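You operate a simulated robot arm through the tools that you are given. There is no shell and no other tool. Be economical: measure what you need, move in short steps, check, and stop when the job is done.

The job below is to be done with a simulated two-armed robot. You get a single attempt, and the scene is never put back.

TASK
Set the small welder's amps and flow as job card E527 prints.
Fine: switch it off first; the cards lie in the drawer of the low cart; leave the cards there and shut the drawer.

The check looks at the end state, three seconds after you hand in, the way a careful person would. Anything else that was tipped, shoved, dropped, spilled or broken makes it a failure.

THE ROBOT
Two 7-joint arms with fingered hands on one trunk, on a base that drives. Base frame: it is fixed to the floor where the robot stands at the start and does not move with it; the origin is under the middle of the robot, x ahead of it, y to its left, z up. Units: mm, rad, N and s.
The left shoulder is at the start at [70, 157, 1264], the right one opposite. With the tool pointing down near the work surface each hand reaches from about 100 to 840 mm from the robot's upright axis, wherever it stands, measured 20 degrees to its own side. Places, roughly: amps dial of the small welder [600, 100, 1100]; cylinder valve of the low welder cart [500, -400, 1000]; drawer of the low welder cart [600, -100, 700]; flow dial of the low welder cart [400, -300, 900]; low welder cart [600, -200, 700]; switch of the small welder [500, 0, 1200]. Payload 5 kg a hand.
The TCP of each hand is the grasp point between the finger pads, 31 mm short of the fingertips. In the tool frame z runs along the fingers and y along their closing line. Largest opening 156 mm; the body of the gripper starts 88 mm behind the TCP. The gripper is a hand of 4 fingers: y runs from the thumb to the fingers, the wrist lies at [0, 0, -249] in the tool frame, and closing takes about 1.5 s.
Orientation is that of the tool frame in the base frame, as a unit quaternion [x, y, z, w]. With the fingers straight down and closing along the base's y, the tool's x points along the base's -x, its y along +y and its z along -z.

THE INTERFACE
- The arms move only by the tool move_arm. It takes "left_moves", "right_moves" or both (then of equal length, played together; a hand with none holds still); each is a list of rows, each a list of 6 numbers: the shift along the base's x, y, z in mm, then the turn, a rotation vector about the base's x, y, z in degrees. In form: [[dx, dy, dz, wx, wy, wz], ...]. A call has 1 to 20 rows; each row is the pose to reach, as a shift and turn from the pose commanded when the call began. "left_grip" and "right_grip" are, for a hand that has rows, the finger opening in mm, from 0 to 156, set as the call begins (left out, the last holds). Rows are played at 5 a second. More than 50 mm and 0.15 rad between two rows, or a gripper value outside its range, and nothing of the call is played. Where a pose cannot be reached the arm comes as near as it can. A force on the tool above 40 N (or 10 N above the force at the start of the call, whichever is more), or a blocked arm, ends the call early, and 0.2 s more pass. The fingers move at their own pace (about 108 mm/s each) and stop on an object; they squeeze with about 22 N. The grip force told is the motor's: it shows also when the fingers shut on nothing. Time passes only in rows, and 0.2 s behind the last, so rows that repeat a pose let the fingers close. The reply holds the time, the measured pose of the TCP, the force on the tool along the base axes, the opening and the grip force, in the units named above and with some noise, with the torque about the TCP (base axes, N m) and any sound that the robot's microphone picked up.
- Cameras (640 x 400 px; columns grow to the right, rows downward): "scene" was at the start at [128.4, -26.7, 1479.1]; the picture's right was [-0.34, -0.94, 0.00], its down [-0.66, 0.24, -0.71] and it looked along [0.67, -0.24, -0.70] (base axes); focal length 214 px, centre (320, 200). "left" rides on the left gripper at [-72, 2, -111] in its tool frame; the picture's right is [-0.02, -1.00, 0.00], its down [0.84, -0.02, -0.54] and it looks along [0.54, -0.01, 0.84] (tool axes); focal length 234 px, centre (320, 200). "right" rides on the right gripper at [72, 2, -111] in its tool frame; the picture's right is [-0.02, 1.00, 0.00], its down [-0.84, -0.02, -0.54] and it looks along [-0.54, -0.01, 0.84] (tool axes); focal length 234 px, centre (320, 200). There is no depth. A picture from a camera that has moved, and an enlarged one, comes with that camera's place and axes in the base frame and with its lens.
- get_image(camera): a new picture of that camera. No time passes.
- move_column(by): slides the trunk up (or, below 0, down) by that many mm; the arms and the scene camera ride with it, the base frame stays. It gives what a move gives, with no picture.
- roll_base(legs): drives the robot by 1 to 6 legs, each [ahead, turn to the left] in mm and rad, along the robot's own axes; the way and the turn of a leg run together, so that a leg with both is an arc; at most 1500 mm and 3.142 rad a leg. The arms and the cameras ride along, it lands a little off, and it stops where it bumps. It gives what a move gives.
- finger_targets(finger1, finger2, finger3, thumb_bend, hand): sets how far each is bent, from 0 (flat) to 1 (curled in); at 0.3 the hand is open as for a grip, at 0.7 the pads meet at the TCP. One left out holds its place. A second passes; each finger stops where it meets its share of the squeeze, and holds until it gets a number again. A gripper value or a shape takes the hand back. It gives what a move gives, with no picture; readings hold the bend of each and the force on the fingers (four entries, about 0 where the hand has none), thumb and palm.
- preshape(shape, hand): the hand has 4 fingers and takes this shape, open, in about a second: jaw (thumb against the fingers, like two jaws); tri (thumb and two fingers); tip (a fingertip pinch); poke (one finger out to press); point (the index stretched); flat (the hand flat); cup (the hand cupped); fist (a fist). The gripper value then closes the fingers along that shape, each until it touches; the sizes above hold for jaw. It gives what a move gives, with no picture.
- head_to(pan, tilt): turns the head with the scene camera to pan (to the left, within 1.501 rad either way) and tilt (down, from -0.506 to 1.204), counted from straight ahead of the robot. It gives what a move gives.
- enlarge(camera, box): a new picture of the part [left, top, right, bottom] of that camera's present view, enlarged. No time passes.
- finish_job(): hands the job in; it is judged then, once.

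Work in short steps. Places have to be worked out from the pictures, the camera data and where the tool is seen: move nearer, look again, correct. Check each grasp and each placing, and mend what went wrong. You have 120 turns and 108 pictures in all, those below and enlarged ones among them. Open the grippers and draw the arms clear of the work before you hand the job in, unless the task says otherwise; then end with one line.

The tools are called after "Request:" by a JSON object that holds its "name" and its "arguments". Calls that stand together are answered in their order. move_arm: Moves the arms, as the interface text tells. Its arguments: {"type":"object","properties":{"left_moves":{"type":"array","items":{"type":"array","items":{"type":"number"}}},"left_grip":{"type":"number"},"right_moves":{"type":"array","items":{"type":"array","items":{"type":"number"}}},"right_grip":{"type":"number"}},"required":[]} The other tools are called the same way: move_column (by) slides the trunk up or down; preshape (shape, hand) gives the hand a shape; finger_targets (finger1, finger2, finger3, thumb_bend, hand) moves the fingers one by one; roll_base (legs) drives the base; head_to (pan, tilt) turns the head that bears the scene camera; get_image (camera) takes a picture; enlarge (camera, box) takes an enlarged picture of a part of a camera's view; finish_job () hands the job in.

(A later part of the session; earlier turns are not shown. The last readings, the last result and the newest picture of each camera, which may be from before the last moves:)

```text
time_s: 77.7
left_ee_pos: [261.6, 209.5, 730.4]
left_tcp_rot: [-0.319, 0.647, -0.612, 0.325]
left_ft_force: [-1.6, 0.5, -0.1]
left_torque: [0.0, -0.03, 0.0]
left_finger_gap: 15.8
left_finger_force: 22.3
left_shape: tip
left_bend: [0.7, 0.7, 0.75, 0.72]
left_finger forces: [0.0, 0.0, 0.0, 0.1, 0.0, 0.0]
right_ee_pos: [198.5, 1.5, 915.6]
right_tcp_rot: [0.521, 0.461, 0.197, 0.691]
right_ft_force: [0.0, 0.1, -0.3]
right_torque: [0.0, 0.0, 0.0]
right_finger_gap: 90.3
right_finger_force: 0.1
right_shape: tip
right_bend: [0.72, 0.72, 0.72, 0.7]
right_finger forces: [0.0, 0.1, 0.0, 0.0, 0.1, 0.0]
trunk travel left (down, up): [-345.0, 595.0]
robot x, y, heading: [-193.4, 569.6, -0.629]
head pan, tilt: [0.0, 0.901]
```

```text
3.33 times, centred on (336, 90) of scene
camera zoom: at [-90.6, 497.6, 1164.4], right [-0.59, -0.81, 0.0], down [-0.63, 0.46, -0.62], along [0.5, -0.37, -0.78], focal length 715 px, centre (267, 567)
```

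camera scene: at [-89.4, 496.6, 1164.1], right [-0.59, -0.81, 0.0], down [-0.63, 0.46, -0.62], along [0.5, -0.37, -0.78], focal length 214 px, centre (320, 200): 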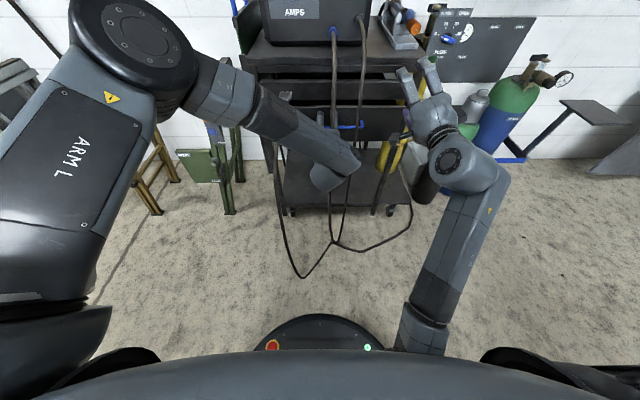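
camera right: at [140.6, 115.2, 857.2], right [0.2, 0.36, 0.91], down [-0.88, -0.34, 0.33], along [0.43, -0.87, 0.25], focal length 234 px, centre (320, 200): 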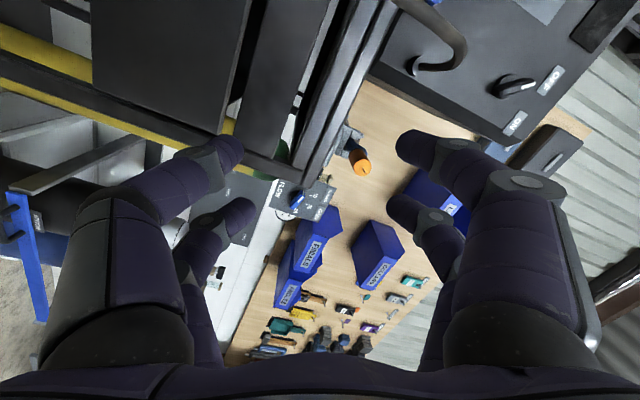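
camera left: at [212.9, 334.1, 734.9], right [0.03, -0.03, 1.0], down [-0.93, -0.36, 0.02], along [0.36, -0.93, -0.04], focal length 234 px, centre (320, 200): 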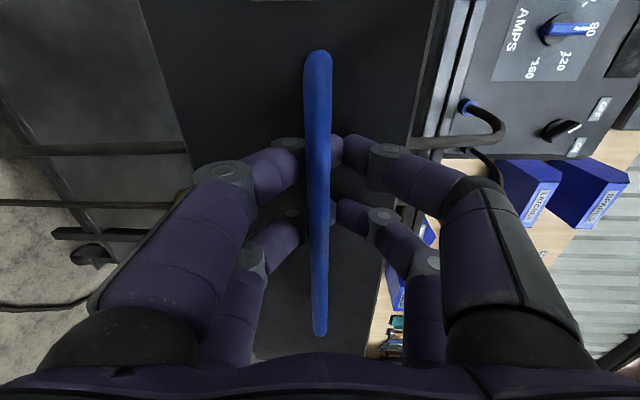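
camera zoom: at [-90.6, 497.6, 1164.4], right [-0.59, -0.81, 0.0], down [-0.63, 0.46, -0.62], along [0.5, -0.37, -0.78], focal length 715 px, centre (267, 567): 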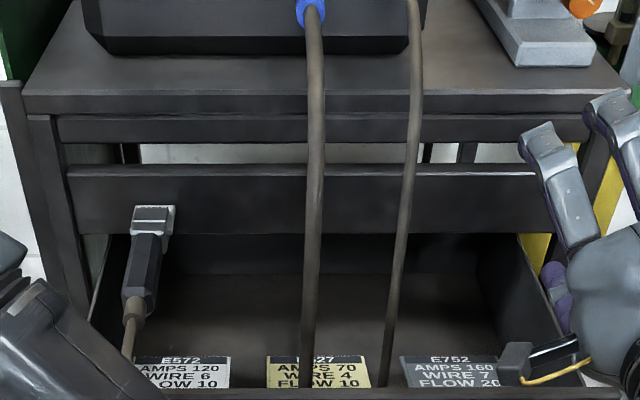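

The fingers had caught behind the bar and dragged the drawer open again. I push it back in as hooked, and this time will open wide before retreating.

Request:
{"name": "move_arm", "arguments": {"left_moves": [[28, -20, 0, 0, 0, 0], [55, -40, 0, 0, 0, 0], [83, -60, 0, 0, 0, 0], [111, -81, 0, 0, 0, 0], [138, -101, 0, 0, 0, 0], [166, -121, 0, 0, 0, 0], [184, -134, 0, 0, 0, 0], [190, -138, 0, 0, 0, 0], [196, -143, 0, 0, 0, 0], [202, -147, 0, 0, 0, 0]]}}

Request:
{"name": "finger_targets", "arguments": {"hand": "left", "finger1": 0.2, "finger2": 0.2, "finger3": 0.2, "thumb_bend": 0.2}}

Request:
{"name": "get_image", "arguments": {"camera": "left"}}

```text
time_s: 79.8
left_ee_pos: [457.0, 69.6, 726.9]
left_tcp_rot: [-0.321, 0.649, -0.61, 0.323]
left_ft_force: [-16.9, 17.8, 6.4]
left_torque: [-0.38, -0.52, 0.5]
left_finger_gap: 18.2
left_finger_force: 21.2
left_shape: tip
left_bend: [0.7, 0.7, 0.76, 0.73]
left_finger forces: [0.0, 0.0, 0.0, 0.0, 36.9, 0.0]
right_ee_pos: [196.3, 2.5, 917.9]
right_tcp_rot: [0.521, 0.46, 0.197, 0.692]
right_ft_force: [1.2, 0.6, 0.1]
right_torque: [0.02, 0.01, 0.01]
right_finger_gap: 90.2
right_finger_force: 0.1
right_shape: tip
right_bend: [0.72, 0.72, 0.72, 0.7]
right_finger forces: [0.1, 0.0, 0.0, 0.0, 0.1, 0.0]
trunk travel left (down, up): [-345.0, 595.0]
robot x, y, heading: [-196.8, 570.4, -0.628]
head pan, tilt: [0.0, 0.901]
stopped in row 10 (left hand): the force on the tool passed its limit (the readings are from after the stop); the commanded pose is now the measured one
```

```text
time_s: 80.1
left_ee_pos: [450.8, 72.7, 716.7]
left_tcp_rot: [-0.321, 0.654, -0.605, 0.321]
left_ft_force: [-31.2, 29.7, -12.9]
left_torque: [-0.67, -0.41, 0.45]
left_finger_gap: 75.5
left_finger_force: 21.5
left_shape: fingers
left_bend: [0.43, 0.42, 0.56, 0.54]
left_finger forces: [0.1, 0.0, 12.7, 0.0, 29.7, 0.0]
right_ee_pos: [197.2, 3.1, 916.9]
right_tcp_rot: [0.52, 0.46, 0.196, 0.692]
right_ft_force: [0.2, -0.3, 0.1]
right_torque: [-0.02, -0.02, 0.02]
right_finger_gap: 90.2
right_finger_force: 0.1
right_shape: tip
right_bend: [0.72, 0.72, 0.72, 0.7]
right_finger forces: [0.0, 0.1, 0.0, 0.1, 0.0, 0.0]
trunk travel left (down, up): [-345.0, 595.0]
robot x, y, heading: [-190.7, 569.0, -0.62]
head pan, tilt: [0.0, 0.901]
stopped (left hand): the force on the tool passed its limit (the readings are from after the stop); the commanded pose is now the measured one
```

```text
54 pictures are left
camera left: at [401.9, 196.0, 725.1], right [0.05, -0.04, 1.0], down [-0.93, -0.36, 0.03], along [0.36, -0.93, -0.06], focal length 234 px, centre (320, 200)
```

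left: 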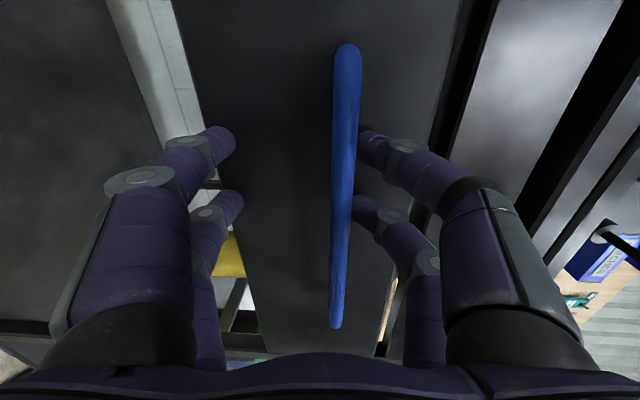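

The opening fingers extended against the front and the hand sank. I raise 16 mm to centre on the bar, ease back 8 mm, and open fully.

Request:
{"name": "move_arm", "arguments": {"left_moves": [[-3, 2, 8, 0, 0, 0], [-6, 5, 16, 0, 0, 0], [-6, 5, 16, 0, 0, 0], [-6, 5, 16, 0, 0, 0], [-6, 5, 16, 0, 0, 0]], "left_grip": 120}}

Request:
{"name": "get_image", "arguments": {"camera": "left"}}

```text
time_s: 81.3
left_ee_pos: [450.3, 73.9, 740.3]
left_tcp_rot: [-0.32, 0.65, -0.609, 0.323]
left_ft_force: [-0.4, -0.5, -0.3]
left_torque: [-0.01, -0.02, -0.01]
left_finger_gap: 120.0
left_finger_force: 0.1
left_shape: tip
left_bend: [0.26, 0.26, 0.26, 0.51]
left_finger forces: [0.1, 0.0, 0.1, 0.0, 0.0, 0.0]
right_ee_pos: [198.6, 0.7, 915.4]
right_tcp_rot: [0.521, 0.461, 0.197, 0.691]
right_ft_force: [-0.5, 0.7, -0.7]
right_torque: [0.0, 0.01, 0.01]
right_finger_gap: 90.1
right_finger_force: 0.0
right_shape: tip
right_bend: [0.72, 0.72, 0.72, 0.7]
right_finger forces: [0.1, 0.0, 0.0, 0.0, 0.0, 0.0]
trunk travel left (down, up): [-345.0, 595.0]
robot x, y, heading: [-194.2, 568.2, -0.626]
head pan, tilt: [0.0, 0.901]
```

```text
53 pictures are left
camera left: at [402.0, 196.8, 746.2], right [0.04, -0.03, 1.0], down [-0.93, -0.36, 0.02], along [0.36, -0.93, -0.05], focal length 234 px, centre (320, 200)
```

left: 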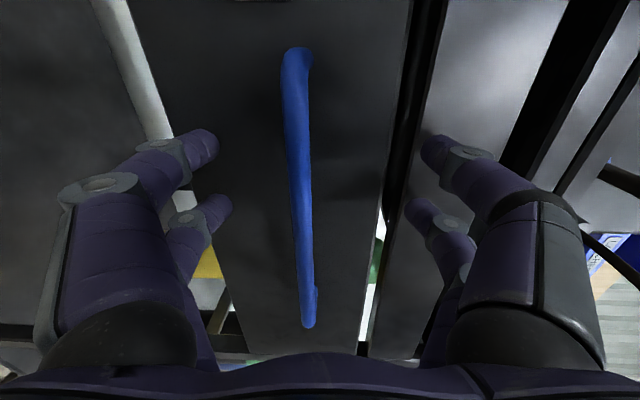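

Fingers are wide and free of force. I retreat straight back 190 mm and check the drawer.

Request:
{"name": "move_arm", "arguments": {"left_moves": [[-16, 12, -3, 0, 0, 0], [-48, 35, -3, 0, 0, 0], [-81, 59, -3, 0, 0, 0], [-113, 82, -3, 0, 0, 0], [-145, 106, -3, 0, 0, 0], [-170, 124, -3, 0, 0, 0]]}}

Request:
{"name": "get_image", "arguments": {"camera": "left"}}

Request:
{"name": "enlarge", "arguments": {"camera": "scene", "box": [240, 30, 432, 150]}}

```text
time_s: 82.7
left_ee_pos: [281.1, 198.9, 740.3]
left_tcp_rot: [-0.321, 0.65, -0.608, 0.323]
left_ft_force: [-0.3, -0.3, 0.5]
left_torque: [0.03, 0.03, -0.02]
left_finger_gap: 120.0
left_finger_force: 0.1
left_shape: tip
left_bend: [0.26, 0.26, 0.26, 0.51]
left_finger forces: [0.0, 0.0, 0.0, 0.1, 0.0, 0.0]
right_ee_pos: [198.4, 1.5, 915.2]
right_tcp_rot: [0.521, 0.46, 0.197, 0.691]
right_ft_force: [-0.5, 0.0, -0.9]
right_torque: [0.02, 0.0, 0.0]
right_finger_gap: 90.4
right_finger_force: 0.1
right_shape: tip
right_bend: [0.72, 0.72, 0.72, 0.7]
right_finger forces: [0.0, 0.0, 0.0, 0.1, 0.1, 0.1]
trunk travel left (down, up): [-345.0, 595.0]
robot x, y, heading: [-194.7, 570.0, -0.625]
head pan, tilt: [0.0, 0.901]
```

```text
52 pictures are left
camera left: at [231.1, 321.9, 744.6], right [0.04, -0.03, 1.0], down [-0.93, -0.36, 0.02], along [0.36, -0.93, -0.05], focal length 234 px, centre (320, 200)
```

left: 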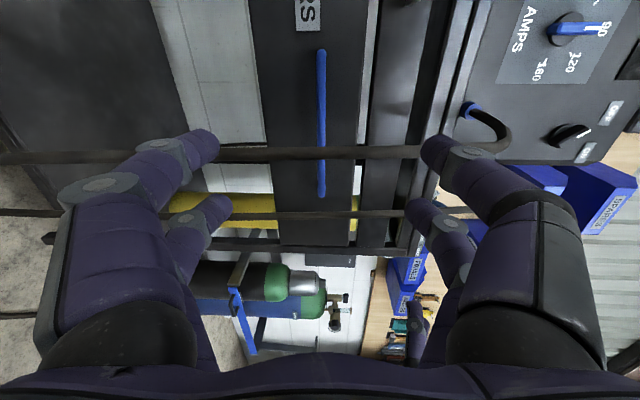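

```text
3.33 times, centred on (336, 90) of scene
camera zoom: at [-90.7, 497.9, 1164.2], right [-0.59, -0.81, 0.0], down [-0.63, 0.46, -0.62], along [0.5, -0.36, -0.78], focal length 715 px, centre (267, 567)
```

zoom: 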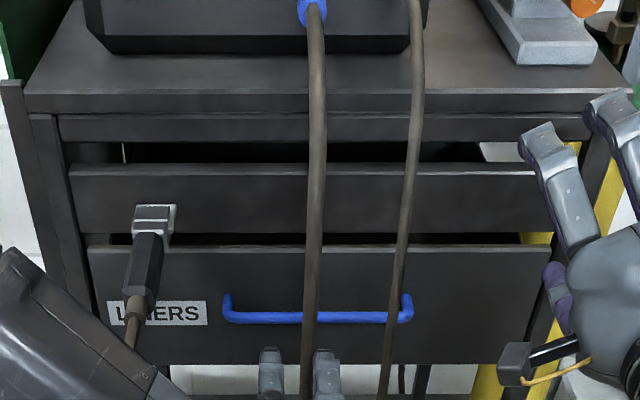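

The bar sits at the same ray-derived depth (≈818 mm) as when it was first shut, so the drawer is closed. Next I raise the trunk, roll the left hand to neutral, and go to the amps dial.

Request:
{"name": "move_column", "arguments": {"by": 305}}

Request:
{"name": "move_arm", "arguments": {"left_moves": [[18, -5, 3, 6.62, -4.82, 0], [36, -9, 6, 13.2, -9.6, 0], [54, -14, 9, 19.9, -14.5, 0], [72, -19, 12, 26.5, -19.3, 0], [90, -23, 15, 33.1, -24.1, 0], [108, -28, 18, 39.7, -28.9, 0], [126, -32, 21, 46.3, -33.7, 0], [144, -37, 24, 53, -38.6, 0], [162, -42, 27, 59.6, -43.4, 0], [180, -46, 30, 66.2, -48.2, 0], [198, -50, 33, 72.8, -53, 0]], "left_grip": 60}}

Request:
{"name": "get_image", "arguments": {"camera": "left"}}

```text
time_s: 85.7
left_ee_pos: [281.0, 197.4, 1043.8]
left_tcp_rot: [-0.321, 0.65, -0.608, 0.324]
left_ft_force: [-0.2, 0.4, -0.2]
left_torque: [0.0, 0.02, 0.0]
left_finger_gap: 119.7
left_finger_force: 0.1
left_shape: tip
left_bend: [0.26, 0.26, 0.26, 0.51]
left_finger forces: [0.0, 0.0, 0.1, 0.0, 0.0, 0.0]
right_ee_pos: [199.3, 1.2, 1218.8]
right_tcp_rot: [0.522, 0.46, 0.197, 0.691]
right_ft_force: [-0.5, 0.0, -1.2]
right_torque: [0.0, 0.0, 0.02]
right_finger_gap: 90.6
right_finger_force: 0.0
right_shape: tip
right_bend: [0.72, 0.72, 0.72, 0.7]
right_finger forces: [0.0, 0.0, 0.0, 0.0, 0.0, 0.0]
trunk travel left (down, up): [-650.0, 290.0]
robot x, y, heading: [-197.4, 569.1, -0.63]
head pan, tilt: [0.0, 0.901]
```

```text
time_s: 88.1
left_ee_pos: [480.1, 149.2, 1075.4]
left_tcp_rot: [0.214, 0.672, -0.191, 0.683]
left_ft_force: [-0.4, 0.1, 0.1]
left_torque: [0.01, -0.01, 0.01]
left_finger_gap: 60.4
left_finger_force: 0.1
left_shape: tip
left_bend: [0.73, 0.73, 0.73, 0.7]
left_finger forces: [0.1, 0.0, 0.0, 0.1, 0.0, 0.0]
right_ee_pos: [199.3, 1.4, 1220.0]
right_tcp_rot: [0.522, 0.461, 0.196, 0.691]
right_ft_force: [-0.4, 0.3, 0.3]
right_torque: [-0.01, -0.01, 0.0]
right_finger_gap: 90.3
right_finger_force: 0.0
right_shape: tip
right_bend: [0.72, 0.72, 0.72, 0.7]
right_finger forces: [0.0, 0.1, 0.0, 0.0, 0.0, 0.0]
trunk travel left (down, up): [-650.0, 290.0]
robot x, y, heading: [-189.4, 566.2, -0.626]
head pan, tilt: [0.0, 0.901]
```

```text
50 pictures are left
camera left: at [385.6, 208.9, 1147.0], right [-0.55, -0.84, -0.01], down [-0.45, 0.3, -0.84], along [0.71, -0.46, -0.54], focal length 234 px, centre (320, 200)
```

left: 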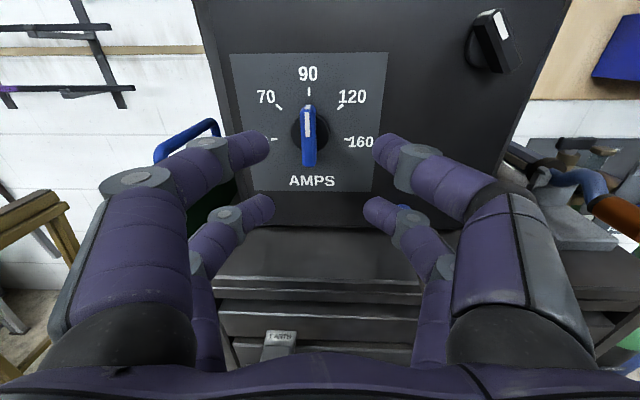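

The bar centre computes to ≈(584,94,1074). I align 17 mm left with a small heading fix, then advance with tips straddling the bar.

Request:
{"name": "move_arm", "arguments": {"left_moves": [[10, 13, 3, 0, 0, -1.4], [29, 0, 3, 0, 0, -2.7], [49, -15, 3, 0, 0, -2.7], [68, -29, 3, 0, 0, -2.7], [83, -40, 3, 0, 0, -2.7], [83, -40, 3, 0, 0, -2.7]], "left_grip": 50}}

Request:
{"name": "get_image", "arguments": {"camera": "left"}}

```text
time_s: 89.5
left_ee_pos: [554.2, 99.6, 1088.3]
left_tcp_rot: [0.225, 0.672, -0.202, 0.676]
left_ft_force: [-0.7, -0.4, -0.9]
left_torque: [0.0, -0.01, 0.02]
left_finger_gap: 50.5
left_finger_force: 0.0
left_shape: tip
left_bend: [0.73, 0.73, 0.73, 0.7]
left_finger forces: [0.0, 0.1, 0.0, 0.1, 0.0, 0.0]
left hand out of reach, approached as far as the arm can: row 2, 3, 4, 5, 6
right_ee_pos: [199.4, 2.4, 1220.5]
right_tcp_rot: [0.522, 0.461, 0.196, 0.691]
right_ft_force: [0.6, -0.2, 0.2]
right_torque: [-0.01, 0.02, 0.0]
right_finger_gap: 90.3
right_finger_force: 0.0
right_shape: tip
right_bend: [0.72, 0.72, 0.72, 0.7]
right_finger forces: [0.0, 0.0, 0.0, 0.0, 0.0, 0.0]
trunk travel left (down, up): [-650.0, 290.0]
robot x, y, heading: [-193.0, 571.3, -0.626]
head pan, tilt: [0.0, 0.901]
```

```text
49 pictures are left
camera left: at [462.5, 161.7, 1159.7], right [-0.58, -0.82, -0.01], down [-0.45, 0.32, -0.84], along [0.69, -0.48, -0.55], focal length 234 px, centre (320, 200)
```

left: 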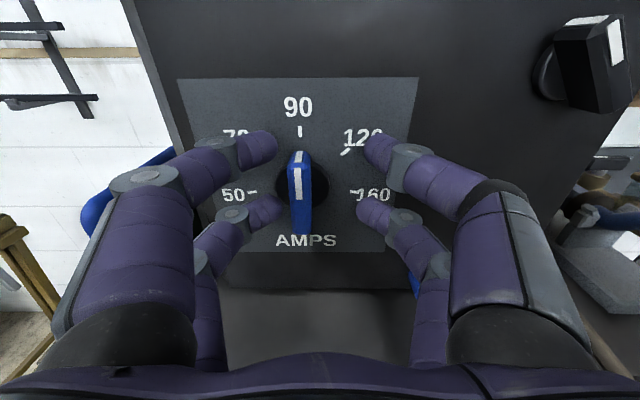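

The arm ran into a wrist limit at this height. I back off 70 mm, lower the trunk 90 mm so the forearm is more level, and raise the hand back.

Request:
{"name": "move_arm", "arguments": {"left_moves": [[-28, 20, 20, 0, 0, 0], [-57, 41, 40, 0, 0, 0], [-57, 41, 80, 0, 0, 0]]}}

Request:
{"name": "move_column", "arguments": {"by": -90}}

Request:
{"name": "get_image", "arguments": {"camera": "left"}}

```text
time_s: 90.3
left_ee_pos: [495.4, 139.6, 1166.1]
left_tcp_rot: [0.228, 0.667, -0.209, 0.677]
left_ft_force: [0.2, 0.7, -0.6]
left_torque: [0.01, -0.01, -0.02]
left_finger_gap: 50.3
left_finger_force: 0.0
left_shape: tip
left_bend: [0.73, 0.73, 0.73, 0.7]
left_finger forces: [0.0, 0.0, 0.1, 0.0, 0.0, 0.0]
right_ee_pos: [199.0, 1.5, 1219.4]
right_tcp_rot: [0.521, 0.462, 0.196, 0.691]
right_ft_force: [-0.5, -0.5, 0.0]
right_torque: [0.04, -0.01, 0.0]
right_finger_gap: 90.2
right_finger_force: 0.0
right_shape: tip
right_bend: [0.72, 0.72, 0.72, 0.7]
right_finger forces: [0.0, 0.0, 0.0, 0.1, 0.0, 0.0]
trunk travel left (down, up): [-650.0, 290.0]
robot x, y, heading: [-193.4, 574.1, -0.626]
head pan, tilt: [0.0, 0.901]
```

```text
time_s: 91.6
left_ee_pos: [494.5, 138.1, 1075.7]
left_tcp_rot: [0.228, 0.667, -0.208, 0.678]
left_ft_force: [0.7, 1.1, 0.2]
left_torque: [0.0, 0.02, -0.03]
left_finger_gap: 50.3
left_finger_force: 0.0
left_shape: tip
left_bend: [0.73, 0.73, 0.73, 0.7]
left_finger forces: [0.0, 0.1, 0.0, 0.0, 0.0, 0.1]
right_ee_pos: [198.2, 2.5, 1130.7]
right_tcp_rot: [0.521, 0.461, 0.197, 0.691]
right_ft_force: [0.1, -0.1, -0.1]
right_torque: [0.0, 0.0, 0.04]
right_finger_gap: 90.1
right_finger_force: 0.0
right_shape: tip
right_bend: [0.72, 0.72, 0.72, 0.7]
right_finger forces: [0.0, 0.1, 0.1, 0.0, 0.0, 0.0]
trunk travel left (down, up): [-560.0, 380.0]
robot x, y, heading: [-195.7, 570.0, -0.628]
head pan, tilt: [0.0, 0.901]
```

```text
48 pictures are left
camera left: at [402.8, 203.6, 1147.4], right [-0.59, -0.81, -0.01], down [-0.43, 0.32, -0.84], along [0.68, -0.49, -0.54], focal length 234 px, centre (320, 200)
```

left: 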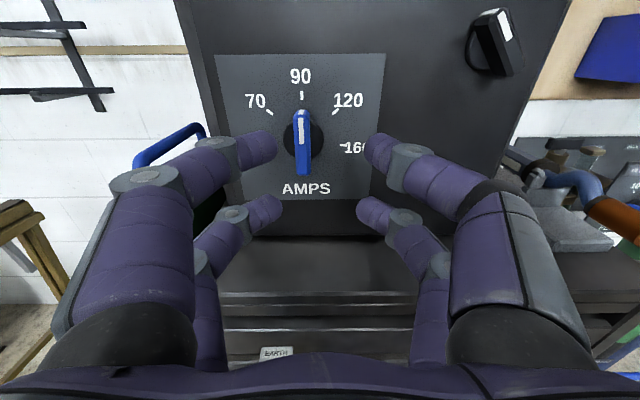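

Bar centre again ≈(583.5,93.5,1075). I shift 17 mm left and advance 77 mm.

Request:
{"name": "move_arm", "arguments": {"left_moves": [[10, 13, 3, 0, 0, 0], [26, 2, 3, 0, 0, 0], [41, -9, 3, 0, 0, 0], [57, -21, 3, 0, 0, 0], [70, -30, 3, 0, 0, 0], [72, -32, 3, 0, 0, 0]], "left_grip": 50}}

Request:
{"name": "get_image", "arguments": {"camera": "left"}}

```text
time_s: 93.0
left_ee_pos: [568.3, 107.4, 1079.8]
left_tcp_rot: [0.227, 0.667, -0.208, 0.678]
left_ft_force: [0.1, 0.1, -0.2]
left_torque: [0.0, 0.01, -0.01]
left_finger_gap: 50.5
left_finger_force: 0.1
left_shape: tip
left_bend: [0.73, 0.73, 0.73, 0.7]
left_finger forces: [0.0, 0.1, 0.0, 0.0, 0.0, 0.1]
right_ee_pos: [199.1, 2.5, 1131.1]
right_tcp_rot: [0.521, 0.461, 0.197, 0.691]
right_ft_force: [0.4, -1.0, 0.4]
right_torque: [-0.01, -0.03, -0.01]
right_finger_gap: 90.3
right_finger_force: 0.2
right_shape: tip
right_bend: [0.72, 0.72, 0.72, 0.7]
right_finger forces: [0.1, 0.1, 0.0, 0.1, 0.0, 0.0]
trunk travel left (down, up): [-560.0, 380.0]
robot x, y, heading: [-191.4, 569.9, -0.626]
head pan, tilt: [0.0, 0.901]
```

```text
47 pictures are left
camera left: at [476.0, 171.6, 1150.8], right [-0.59, -0.81, -0.01], down [-0.43, 0.32, -0.84], along [0.68, -0.49, -0.54], focal length 234 px, centre (320, 200)
```

left: 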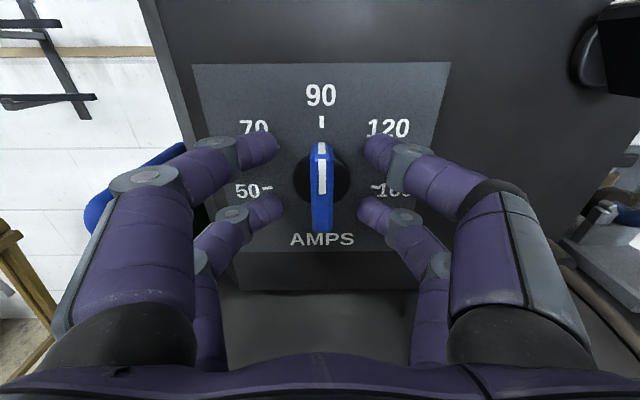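

Nicely centred on the bar. I close, then turn 45° counter-clockwise from 90 towards 70.

Request:
{"name": "move_arm", "arguments": {"left_moves": [[2, -1, 4, 0, 0, 0], [2, -1, 4, 0, 0, 0], [2, -1, 4, 0, 0, 0], [2, -1, 4, 0, 0, 0], [2, -1, 4, 0, 0, 0], [2, -1, 4, 0, 0, 0], [2, -1, 4, 0, 0, 0], [2, -1, 4, -6.07, 4.41, 0], [2, -1, 4, -12.1, 8.8, 0], [2, -1, 4, -18.2, 13.2, 0], [2, -1, 4, -24.3, 17.6, 0], [2, -1, 4, -30.3, 22.1, 0], [2, -1, 4, -36.4, 26.5, 0], [2, -1, 4, -36.4, 26.5, 0]], "left_grip": 0}}

Request:
{"name": "get_image", "arguments": {"camera": "left"}}

```text
time_s: 96.0
left_ee_pos: [571.1, 107.5, 1081.7]
left_tcp_rot: [-0.048, 0.705, -0.45, 0.546]
left_ft_force: [5.6, 12.7, -9.8]
left_torque: [0.25, 0.1, 0.38]
left_finger_gap: 7.8
left_finger_force: 21.7
left_shape: tip
left_bend: [0.71, 0.71, 0.72, 0.7]
left_finger forces: [25.7, 27.3, 17.0, 0.1, 17.2, 0.0]
right_ee_pos: [200.3, 3.4, 1131.2]
right_tcp_rot: [0.521, 0.462, 0.196, 0.69]
right_ft_force: [0.2, 0.1, -0.5]
right_torque: [0.02, 0.01, 0.01]
right_finger_gap: 90.2
right_finger_force: 0.1
right_shape: tip
right_bend: [0.72, 0.72, 0.72, 0.7]
right_finger forces: [0.0, 0.0, 0.1, 0.0, 0.1, 0.1]
trunk travel left (down, up): [-560.0, 380.0]
robot x, y, heading: [-192.0, 569.2, -0.627]
head pan, tilt: [0.0, 0.901]
```

```text
46 pictures are left
camera left: at [509.8, 213.6, 1132.0], right [-0.41, -0.58, 0.7], down [-0.79, -0.16, -0.59], along [0.46, -0.8, -0.39], focal length 234 px, centre (320, 200)
```

left: 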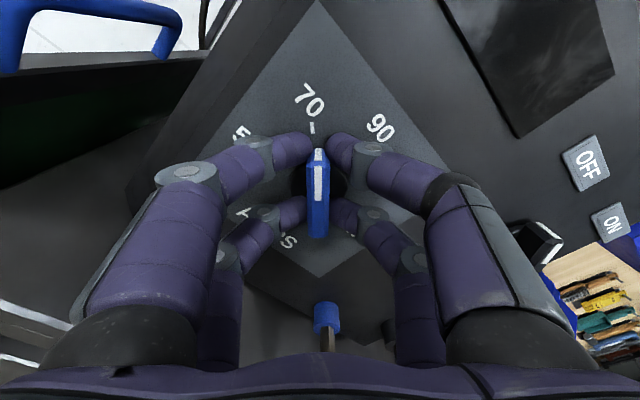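

The pointer is near the 70 tick. I release and back off slightly to check it without the fingers in the way.

Request:
{"name": "move_arm", "arguments": {"left_moves": [[0, 0, 0, 0, 0, 0], [0, 0, 0, 0, 0, 0], [0, 0, 0, 0, 0, 0], [-16, 12, 0, 0, 0, 0], [-40, 29, 0, 0, 0, 0], [-65, 47, 0, 0, 0, 0]], "left_grip": 70}}

Request:
{"name": "get_image", "arguments": {"camera": "left"}}

Request:
{"name": "enlarge", "arguments": {"camera": "left", "box": [260, 70, 388, 150]}}

```text
time_s: 97.4
left_ee_pos: [502.5, 153.3, 1084.1]
left_tcp_rot: [-0.047, 0.705, -0.45, 0.547]
left_ft_force: [-0.3, 0.0, 0.0]
left_torque: [0.0, 0.02, 0.01]
left_finger_gap: 69.6
left_finger_force: 0.0
left_shape: tip
left_bend: [0.73, 0.73, 0.73, 0.7]
left_finger forces: [0.1, 0.0, 0.1, 0.0, 0.0, 0.1]
right_ee_pos: [198.2, 2.6, 1129.6]
right_tcp_rot: [0.521, 0.461, 0.197, 0.691]
right_ft_force: [-0.6, 0.2, -0.3]
right_torque: [0.03, -0.03, 0.0]
right_finger_gap: 90.4
right_finger_force: 0.0
right_shape: tip
right_bend: [0.72, 0.72, 0.72, 0.7]
right_finger forces: [0.0, 0.1, 0.0, 0.1, 0.0, 0.1]
trunk travel left (down, up): [-560.0, 380.0]
robot x, y, heading: [-191.2, 568.8, -0.629]
head pan, tilt: [0.0, 0.901]
```

```text
45 pictures are left
camera left: at [441.3, 259.2, 1134.9], right [-0.42, -0.58, 0.7], down [-0.78, -0.16, -0.6], along [0.46, -0.8, -0.38], focal length 234 px, centre (320, 200)
```

left: 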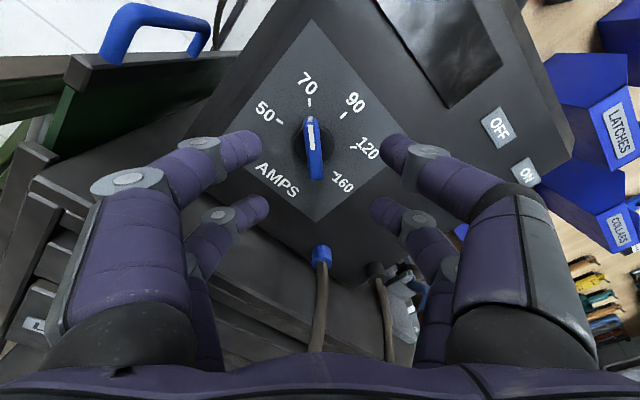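

```text
5.00 times, centred on (324, 110) of left
camera zoom: at [441.3, 259.2, 1134.9], right [-0.42, -0.58, 0.7], down [-0.78, -0.16, -0.6], along [0.46, -0.8, -0.38], focal length 1171 px, centre (300, 650)
```

zoom: 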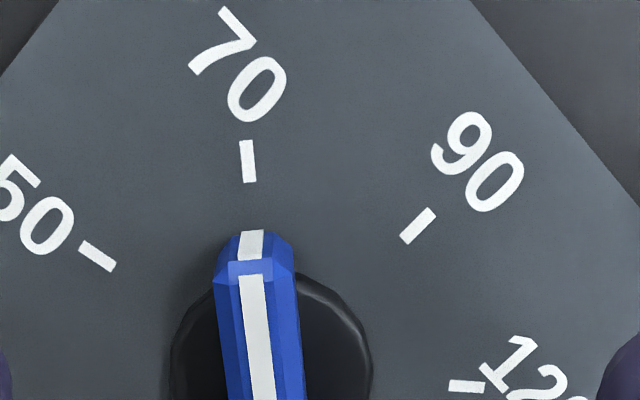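

The white line points exactly at the 70 tick: amps is set. For the flow dial I'll use the left hand again by shifting the base ~490 mm to the right; first I retract the arm, raise the trunk, and look right for obstacles.

Request:
{"name": "move_arm", "arguments": {"left_moves": [[-33, 23, 0, 5.55, -4.03, 0], [-66, 47, 0, 11.1, -8.06, 0], [-99, 70, 0, 16.6, -12.1, 0], [-132, 94, 0, 22.2, -16.1, 0], [-150, 107, 0, 27.7, -20.2, 0]]}}

Request:
{"name": "move_column", "arguments": {"by": 200}}

Request:
{"name": "head_to", "arguments": {"pan": -1.0, "tilt": 0.75}}

Request:
{"name": "get_image", "arguments": {"camera": "scene"}}

```text
time_s: 98.6
left_ee_pos: [355.3, 259.0, 1082.0]
left_tcp_rot: [0.165, 0.685, -0.269, 0.656]
left_ft_force: [0.6, 0.4, 0.0]
left_torque: [0.01, 0.02, -0.01]
left_finger_gap: 69.5
left_finger_force: 0.1
left_shape: tip
left_bend: [0.73, 0.73, 0.73, 0.7]
left_finger forces: [0.1, 0.1, 0.0, 0.0, 0.0, 0.0]
right_ee_pos: [199.1, 0.3, 1129.9]
right_tcp_rot: [0.522, 0.461, 0.196, 0.691]
right_ft_force: [0.4, -0.4, -0.2]
right_torque: [0.01, -0.01, -0.02]
right_finger_gap: 90.6
right_finger_force: 0.1
right_shape: tip
right_bend: [0.72, 0.72, 0.72, 0.7]
right_finger forces: [0.0, 0.1, 0.0, 0.0, 0.0, 0.0]
trunk travel left (down, up): [-560.0, 380.0]
robot x, y, heading: [-196.9, 570.4, -0.629]
head pan, tilt: [0.0, 0.901]
```

```text
time_s: 100.8
left_ee_pos: [356.3, 260.3, 1280.3]
left_tcp_rot: [0.164, 0.686, -0.271, 0.655]
left_ft_force: [-0.3, 0.1, -1.2]
left_torque: [0.02, 0.02, 0.01]
left_finger_gap: 69.3
left_finger_force: 0.0
left_shape: tip
left_bend: [0.73, 0.73, 0.73, 0.7]
left_finger forces: [0.0, 0.0, 0.0, 0.0, 0.1, 0.0]
right_ee_pos: [198.4, 1.0, 1329.8]
right_tcp_rot: [0.521, 0.461, 0.197, 0.691]
right_ft_force: [0.0, 0.8, 0.4]
right_torque: [-0.01, -0.01, -0.01]
right_finger_gap: 90.1
right_finger_force: 0.0
right_shape: tip
right_bend: [0.72, 0.72, 0.72, 0.7]
right_finger forces: [0.0, 0.1, 0.0, 0.1, 0.1, 0.1]
trunk travel left (down, up): [-760.0, 180.0]
robot x, y, heading: [-193.2, 569.9, -0.629]
head pan, tilt: [0.0, 0.901]
```

```text
time_s: 102.0
left_ee_pos: [353.9, 259.7, 1281.3]
left_tcp_rot: [0.163, 0.686, -0.27, 0.656]
left_ft_force: [-0.1, 0.1, -0.2]
left_torque: [0.01, -0.01, 0.0]
left_finger_gap: 69.8
left_finger_force: 0.0
left_shape: tip
left_bend: [0.73, 0.73, 0.73, 0.7]
left_finger forces: [0.1, 0.0, 0.1, 0.0, 0.1, 0.0]
right_ee_pos: [199.3, 1.2, 1329.0]
right_tcp_rot: [0.522, 0.461, 0.196, 0.69]
right_ft_force: [0.0, 0.0, 0.7]
right_torque: [-0.04, -0.04, -0.02]
right_finger_gap: 90.3
right_finger_force: 0.0
right_shape: tip
right_bend: [0.72, 0.72, 0.72, 0.7]
right_finger forces: [0.0, 0.1, 0.0, 0.0, 0.0, 0.0]
trunk travel left (down, up): [-760.0, 180.0]
robot x, y, heading: [-193.4, 570.3, -0.62]
head pan, tilt: [-1.0, 0.75]
```

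```text
43 pictures are left
camera scene: at [-156.0, 459.5, 1591.0], right [-1.0, 0.06, 0.0], down [0.04, 0.68, -0.73], along [-0.04, -0.73, -0.68], focal length 214 px, centre (320, 200)
```

scene: 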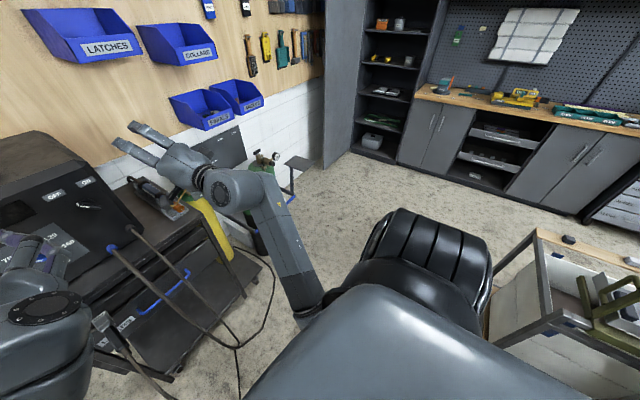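

The floor to the right is clear for a short shift. I turn right, drive 465 mm, and turn back, to put the flow dial straight ahead at ~900 mm.

Request:
{"name": "roll_base", "arguments": {"legs": [[0, -1.369], [465, 0], [0, 1.369]]}}

Request:
{"name": "head_to", "arguments": {"pan": 0.0, "tilt": 0.75}}

Request:
{"name": "get_image", "arguments": {"camera": "scene"}}

```text
time_s: 111.6
left_ee_pos: [159.5, -169.7, 1280.9]
left_tcp_rot: [0.166, 0.685, -0.272, 0.655]
left_ft_force: [0.0, 0.2, -0.5]
left_torque: [0.02, -0.01, -0.02]
left_finger_gap: 69.5
left_finger_force: 0.0
left_shape: tip
left_bend: [0.73, 0.73, 0.73, 0.7]
left_finger forces: [0.0, 0.0, 0.0, 0.0, 0.0, 0.0]
right_ee_pos: [2.1, -424.9, 1329.8]
right_tcp_rot: [0.522, 0.46, 0.195, 0.691]
right_ft_force: [-0.5, 0.4, -0.7]
right_torque: [0.03, -0.01, 0.04]
right_finger_gap: 90.3
right_finger_force: 0.0
right_shape: tip
right_bend: [0.72, 0.72, 0.72, 0.7]
right_finger forces: [0.0, 0.0, 0.0, 0.0, 0.0, 0.0]
trunk travel left (down, up): [-760.0, 180.0]
robot x, y, heading: [-385.3, 145.7, -0.627]
head pan, tilt: [-1.0, 0.75]
```

```text
time_s: 112.8
left_ee_pos: [159.8, -168.8, 1281.3]
left_tcp_rot: [0.165, 0.686, -0.271, 0.655]
left_ft_force: [-0.4, -0.9, 0.4]
left_torque: [0.01, 0.01, 0.01]
left_finger_gap: 69.5
left_finger_force: 0.0
left_shape: tip
left_bend: [0.73, 0.73, 0.73, 0.7]
left_finger forces: [0.0, 0.1, 0.0, 0.1, 0.0, 0.0]
right_ee_pos: [3.1, -424.8, 1329.7]
right_tcp_rot: [0.521, 0.461, 0.196, 0.691]
right_ft_force: [-0.6, -0.5, -0.5]
right_torque: [-0.02, -0.01, -0.01]
right_finger_gap: 90.2
right_finger_force: 0.0
right_shape: tip
right_bend: [0.72, 0.72, 0.72, 0.7]
right_finger forces: [0.1, 0.1, 0.0, 0.1, 0.1, 0.0]
trunk travel left (down, up): [-760.0, 180.0]
robot x, y, heading: [-387.8, 147.3, -0.629]
head pan, tilt: [0.0, 0.75]
```

```text
42 pictures are left
camera scene: at [-278.1, 67.3, 1591.0], right [-0.59, -0.81, 0.0], down [-0.55, 0.4, -0.73], along [0.59, -0.43, -0.68], focal length 214 px, centre (320, 200)
```

scene: 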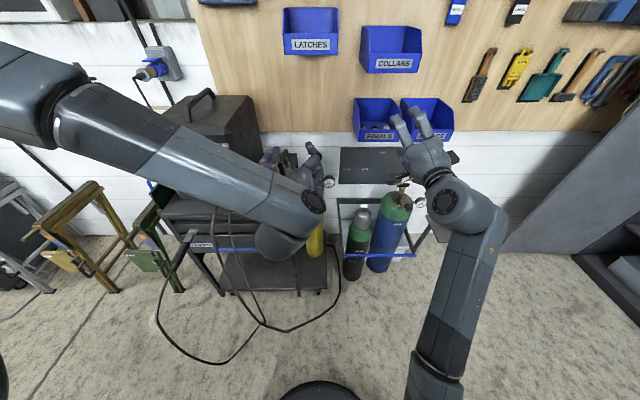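

Well placed. I lower the trunk 300 mm and look at the flow dial with the left camera.

Request:
{"name": "move_column", "arguments": {"by": -300}}

Request:
{"name": "get_image", "arguments": {"camera": "left"}}

```text
time_s: 115.8
left_ee_pos: [160.8, -169.0, 981.9]
left_tcp_rot: [0.165, 0.686, -0.271, 0.655]
left_ft_force: [-0.2, -0.4, -0.1]
left_torque: [0.01, -0.01, 0.0]
left_finger_gap: 69.4
left_finger_force: 0.0
left_shape: tip
left_bend: [0.73, 0.73, 0.73, 0.7]
left_finger forces: [0.1, 0.1, 0.1, 0.1, 0.1, 0.0]
right_ee_pos: [4.0, -426.4, 1031.0]
right_tcp_rot: [0.522, 0.461, 0.195, 0.691]
right_ft_force: [0.5, 0.9, 0.8]
right_torque: [0.0, -0.01, -0.01]
right_finger_gap: 90.5
right_finger_force: 0.1
right_shape: tip
right_bend: [0.72, 0.72, 0.72, 0.7]
right_finger forces: [0.0, 0.0, 0.1, 0.1, 0.0, 0.0]
trunk travel left (down, up): [-460.0, 480.0]
robot x, y, heading: [-384.4, 143.5, -0.628]
head pan, tilt: [0.0, 0.75]
```

```text
41 pictures are left
camera left: at [76.9, -92.7, 1051.5], right [-0.58, -0.79, 0.18], down [-0.53, 0.2, -0.83], along [0.62, -0.57, -0.53], focal length 234 px, centre (320, 200)
```

left: 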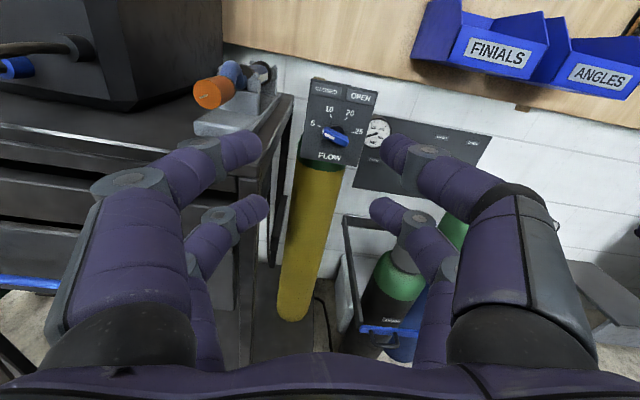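

Request:
{"name": "enlarge", "arguments": {"camera": "left", "box": [280, 60, 408, 180]}}

```text
3.33 times, centred on (344, 120) of left
camera zoom: at [76.9, -92.7, 1051.5], right [-0.58, -0.79, 0.18], down [-0.53, 0.2, -0.83], along [0.62, -0.57, -0.53], focal length 781 px, centre (240, 467)
```

zoom: 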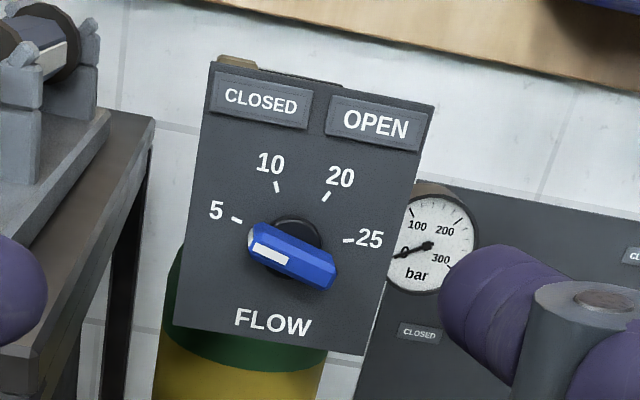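

The flow pointer stands at 5; 10 is roughly 53° clockwise. The dial is at ≈(363,−359,934), so I roll the left hand to −80° and come to 90 mm in front.

Request:
{"name": "move_arm", "arguments": {"left_moves": [[14, -15, -5, -6.3, 4.57, 0], [29, -30, -11, -12.6, 9.1, 0], [43, -46, -16, -18.9, 13.7, 0], [57, -61, -21, -25.2, 18.3, 0], [72, -76, -27, -31.5, 22.9, 0], [86, -91, -32, -37.8, 27.4, 0], [100, -107, -37, -44.1, 32, 0], [115, -122, -43, -50.4, 36.6, 0], [129, -137, -48, -56.6, 41.1, 0]], "left_grip": 60}}

Request:
{"name": "get_image", "arguments": {"camera": "left"}}

```text
time_s: 117.8
left_ee_pos: [290.9, -306.5, 933.2]
left_tcp_rot: [-0.26, 0.657, -0.596, 0.382]
left_ft_force: [0.2, 0.4, 0.6]
left_torque: [-0.01, 0.01, -0.01]
left_finger_gap: 60.5
left_finger_force: 0.0
left_shape: tip
left_bend: [0.73, 0.73, 0.73, 0.7]
left_finger forces: [0.1, 0.1, 0.1, 0.0, 0.0, 0.1]
right_ee_pos: [3.6, -426.2, 1029.1]
right_tcp_rot: [0.522, 0.46, 0.195, 0.691]
right_ft_force: [-0.3, 0.2, 0.0]
right_torque: [-0.02, -0.02, -0.01]
right_finger_gap: 90.2
right_finger_force: 0.1
right_shape: tip
right_bend: [0.72, 0.72, 0.72, 0.7]
right_finger forces: [0.0, 0.0, 0.0, 0.1, 0.0, 0.1]
trunk travel left (down, up): [-460.0, 480.0]
robot x, y, heading: [-385.4, 142.9, -0.63]
head pan, tilt: [0.0, 0.75]
```

```text
39 pictures are left
camera left: at [241.0, -183.6, 944.4], right [-0.1, -0.13, 0.99], down [-0.92, -0.35, -0.14], along [0.37, -0.93, -0.09], focal length 234 px, centre (320, 200)
```

left: 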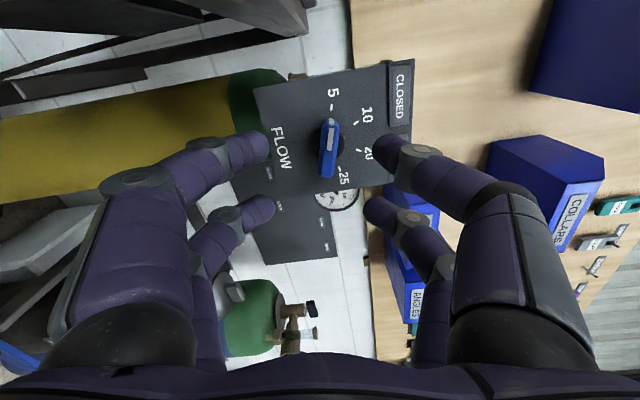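

Two-view triangulation puts the bar face at ≈(345,−342,941), about 64 mm ahead and 8 mm higher. I correct the height and advance 35 mm, then re-measure.

Request:
{"name": "move_arm", "arguments": {"left_moves": [[2, 2, 8, 0, 0, 0], [16, -8, 8, 0, 0, 0], [30, -19, 8, 0, 0, 0]]}}

Request:
{"name": "get_image", "arguments": {"camera": "left"}}

```text
time_s: 118.6
left_ee_pos: [319.5, -325.6, 939.8]
left_tcp_rot: [-0.259, 0.657, -0.597, 0.382]
left_ft_force: [0.3, 0.0, -0.7]
left_torque: [0.02, 0.01, -0.02]
left_finger_gap: 60.4
left_finger_force: 0.1
left_shape: tip
left_bend: [0.73, 0.73, 0.73, 0.7]
left_finger forces: [0.0, 0.0, 0.0, 0.0, 0.1, 0.0]
right_ee_pos: [2.1, -427.1, 1029.8]
right_tcp_rot: [0.522, 0.46, 0.195, 0.691]
right_ft_force: [-0.1, 0.4, 0.4]
right_torque: [-0.03, 0.02, 0.03]
right_finger_gap: 90.3
right_finger_force: 0.1
right_shape: tip
right_bend: [0.72, 0.72, 0.72, 0.7]
right_finger forces: [0.0, 0.0, 0.0, 0.1, 0.0, 0.1]
trunk travel left (down, up): [-460.0, 480.0]
robot x, y, heading: [-387.9, 140.3, -0.634]
head pan, tilt: [0.0, 0.75]
```

```text
38 pictures are left
camera left: at [270.1, -201.5, 952.7], right [-0.1, -0.14, 0.99], down [-0.92, -0.35, -0.14], along [0.37, -0.93, -0.09], focal length 234 px, centre (320, 200)
```

left: 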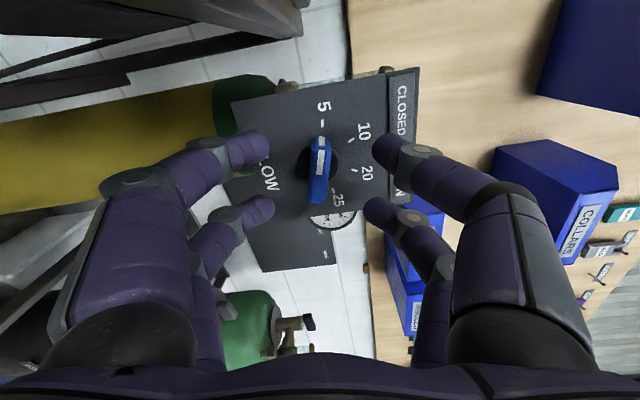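

The bar is centred in the closing direction, with ~37 mm still ahead. I advance 16 mm and compare with the earlier good grasp geometry.

Request:
{"name": "move_arm", "arguments": {"left_moves": [[6, -5, 0, 0, 0, 0], [13, -9, 0, 0, 0, 0], [13, -9, 0, 0, 0, 0]], "left_grip": 50}}

Request:
{"name": "get_image", "arguments": {"camera": "left"}}

```text
time_s: 119.4
left_ee_pos: [332.7, -331.1, 942.3]
left_tcp_rot: [-0.26, 0.656, -0.596, 0.383]
left_ft_force: [-0.4, 0.2, -0.6]
left_torque: [0.0, -0.01, 0.0]
left_finger_gap: 50.5
left_finger_force: 0.0
left_shape: tip
left_bend: [0.73, 0.73, 0.73, 0.7]
left_finger forces: [0.0, 0.0, 0.0, 0.0, 0.0, 0.0]
right_ee_pos: [4.6, -426.3, 1028.8]
right_tcp_rot: [0.523, 0.46, 0.196, 0.69]
right_ft_force: [0.2, -0.3, -0.7]
right_torque: [-0.01, -0.01, 0.03]
right_finger_gap: 90.4
right_finger_force: 0.1
right_shape: tip
right_bend: [0.72, 0.72, 0.72, 0.7]
right_finger forces: [0.0, 0.0, 0.1, 0.0, 0.1, 0.1]
trunk travel left (down, up): [-460.0, 480.0]
robot x, y, heading: [-386.5, 143.0, -0.631]
head pan, tilt: [0.0, 0.75]
```

```text
37 pictures are left
camera left: at [283.2, -210.4, 952.8], right [-0.1, -0.14, 0.99], down [-0.92, -0.35, -0.14], along [0.37, -0.93, -0.09], focal length 234 px, centre (320, 200)
```

left: 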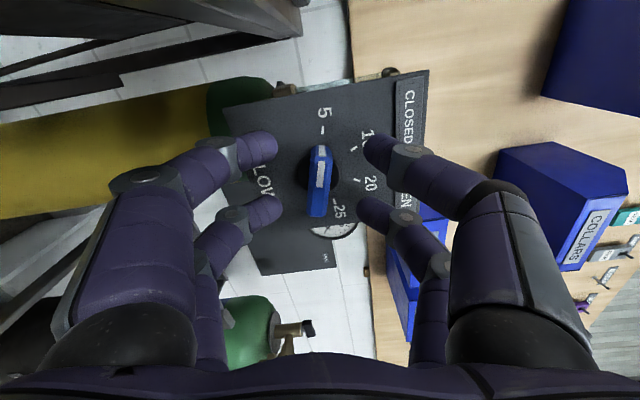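

Geometry matches the good amps grasp. I nudge 3 mm, close, and turn clockwise 53°.

Request:
{"name": "move_arm", "arguments": {"left_moves": [[3, -2, 0, 0, 0, 0], [3, -2, 0, 0, 0, 0], [3, -2, 0, 0, 0, 0], [3, -2, 0, 0, 0, 0], [3, -2, 0, 0, 0, 0], [3, -2, 0, 0, 0, 0], [3, -2, 0, 0, 0, 0], [3, -2, 0, 6.15, -4.47, 0], [3, -2, 0, 12.3, -8.9, 0], [3, -2, 0, 18.4, -13.4, 0], [3, -2, 0, 24.6, -17.9, 0], [3, -2, 0, 30.7, -22.3, 0], [3, -2, 0, 36.9, -26.8, 0], [3, -2, 0, 42.9, -31.2, 0], [3, -2, 0, 42.9, -31.2, 0]], "left_grip": 0}}

Request:
{"name": "get_image", "arguments": {"camera": "left"}}

Request:
{"name": "enlarge", "arguments": {"camera": "left", "box": [240, 70, 400, 230]}}

```text
time_s: 122.6
left_ee_pos: [335.1, -335.8, 943.4]
left_tcp_rot: [0.064, 0.701, -0.365, 0.609]
left_ft_force: [1.8, -5.5, 9.9]
left_torque: [-0.15, -0.08, -0.07]
left_finger_gap: 8.1
left_finger_force: 21.8
left_shape: tip
left_bend: [0.71, 0.72, 0.71, 0.7]
left_finger forces: [18.7, 18.7, 23.0, 0.1, 19.8, 0.0]
right_ee_pos: [1.9, -426.1, 1029.1]
right_tcp_rot: [0.522, 0.461, 0.195, 0.691]
right_ft_force: [0.4, 0.3, -0.2]
right_torque: [-0.03, -0.01, 0.0]
right_finger_gap: 90.3
right_finger_force: 0.0
right_shape: tip
right_bend: [0.72, 0.72, 0.72, 0.7]
right_finger forces: [0.0, 0.0, 0.1, 0.0, 0.0, 0.0]
trunk travel left (down, up): [-460.0, 480.0]
robot x, y, heading: [-390.4, 145.3, -0.626]
head pan, tilt: [0.0, 0.75]
```

```text
36 pictures are left
camera left: at [263.1, -244.3, 1005.5], right [-0.53, -0.72, 0.46], down [-0.66, 0.01, -0.75], along [0.54, -0.7, -0.48], focal length 234 px, centre (320, 200)
```

left: 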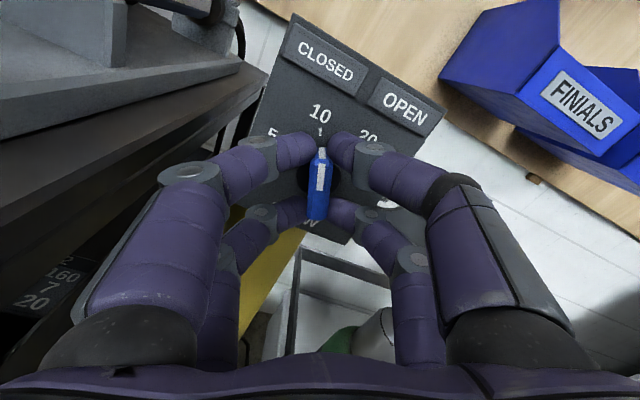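

```text
2.50 times, centred on (320, 150) of left
camera zoom: at [263.1, -244.3, 1005.5], right [-0.53, -0.72, 0.46], down [-0.66, 0.01, -0.75], along [0.54, -0.7, -0.48], focal length 585 px, centre (320, 325)
```

zoom: 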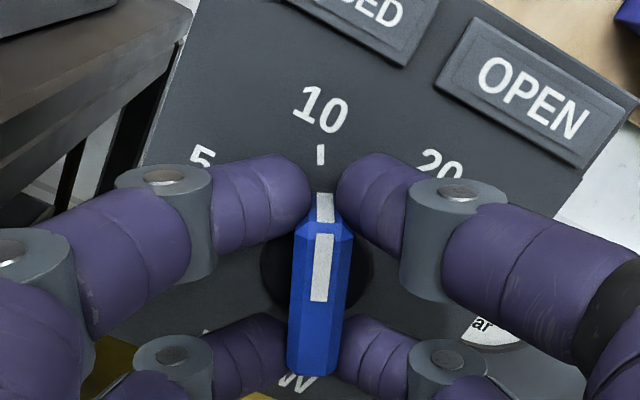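

Close to the 10 tick, perhaps a few degrees over. I release and back off to check it exactly.

Request:
{"name": "move_arm", "arguments": {"left_moves": [[0, 0, 0, 0, 0, 0], [0, 0, 0, 0, 0, 0], [0, 0, 0, 0, 0, 0], [-16, 12, 0, 0, 0, 0], [-40, 29, 0, 0, 0, 0], [-57, 41, 0, 0, 0, 0]], "left_grip": 60}}

Request:
{"name": "enlarge", "arguments": {"camera": "left", "box": [240, 70, 400, 170]}}

```text
time_s: 124.0
left_ee_pos: [280.2, -296.2, 943.1]
left_tcp_rot: [0.062, 0.702, -0.365, 0.609]
left_ft_force: [1.0, 0.8, 0.3]
left_torque: [-0.01, -0.04, 0.03]
left_finger_gap: 59.6
left_finger_force: 0.0
left_shape: tip
left_bend: [0.74, 0.74, 0.74, 0.7]
left_finger forces: [0.0, 0.0, 0.1, 0.0, 0.1, 0.1]
right_ee_pos: [2.5, -425.0, 1029.2]
right_tcp_rot: [0.523, 0.459, 0.196, 0.691]
right_ft_force: [0.2, 0.3, 0.5]
right_torque: [0.01, 0.01, 0.04]
right_finger_gap: 90.3
right_finger_force: 0.1
right_shape: tip
right_bend: [0.72, 0.72, 0.72, 0.7]
right_finger forces: [0.0, 0.0, 0.0, 0.1, 0.0, 0.0]
trunk travel left (down, up): [-460.0, 480.0]
robot x, y, heading: [-389.5, 149.2, -0.628]
head pan, tilt: [0.0, 0.75]
```

```text
4.00 times, centred on (320, 120) of left
camera zoom: at [206.7, -203.6, 1004.8], right [-0.52, -0.72, 0.46], down [-0.66, 0.01, -0.75], along [0.54, -0.7, -0.48], focal length 937 px, centre (320, 520)
```

zoom: 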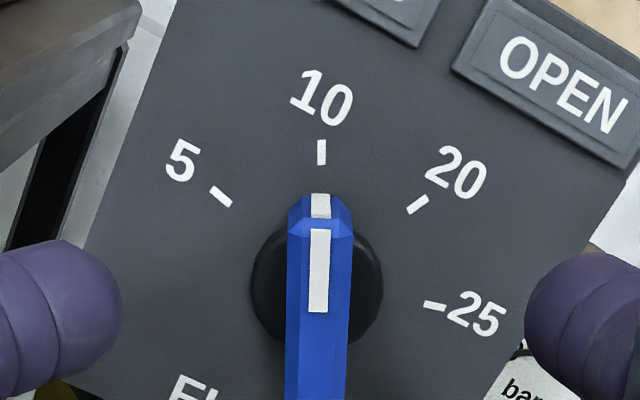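

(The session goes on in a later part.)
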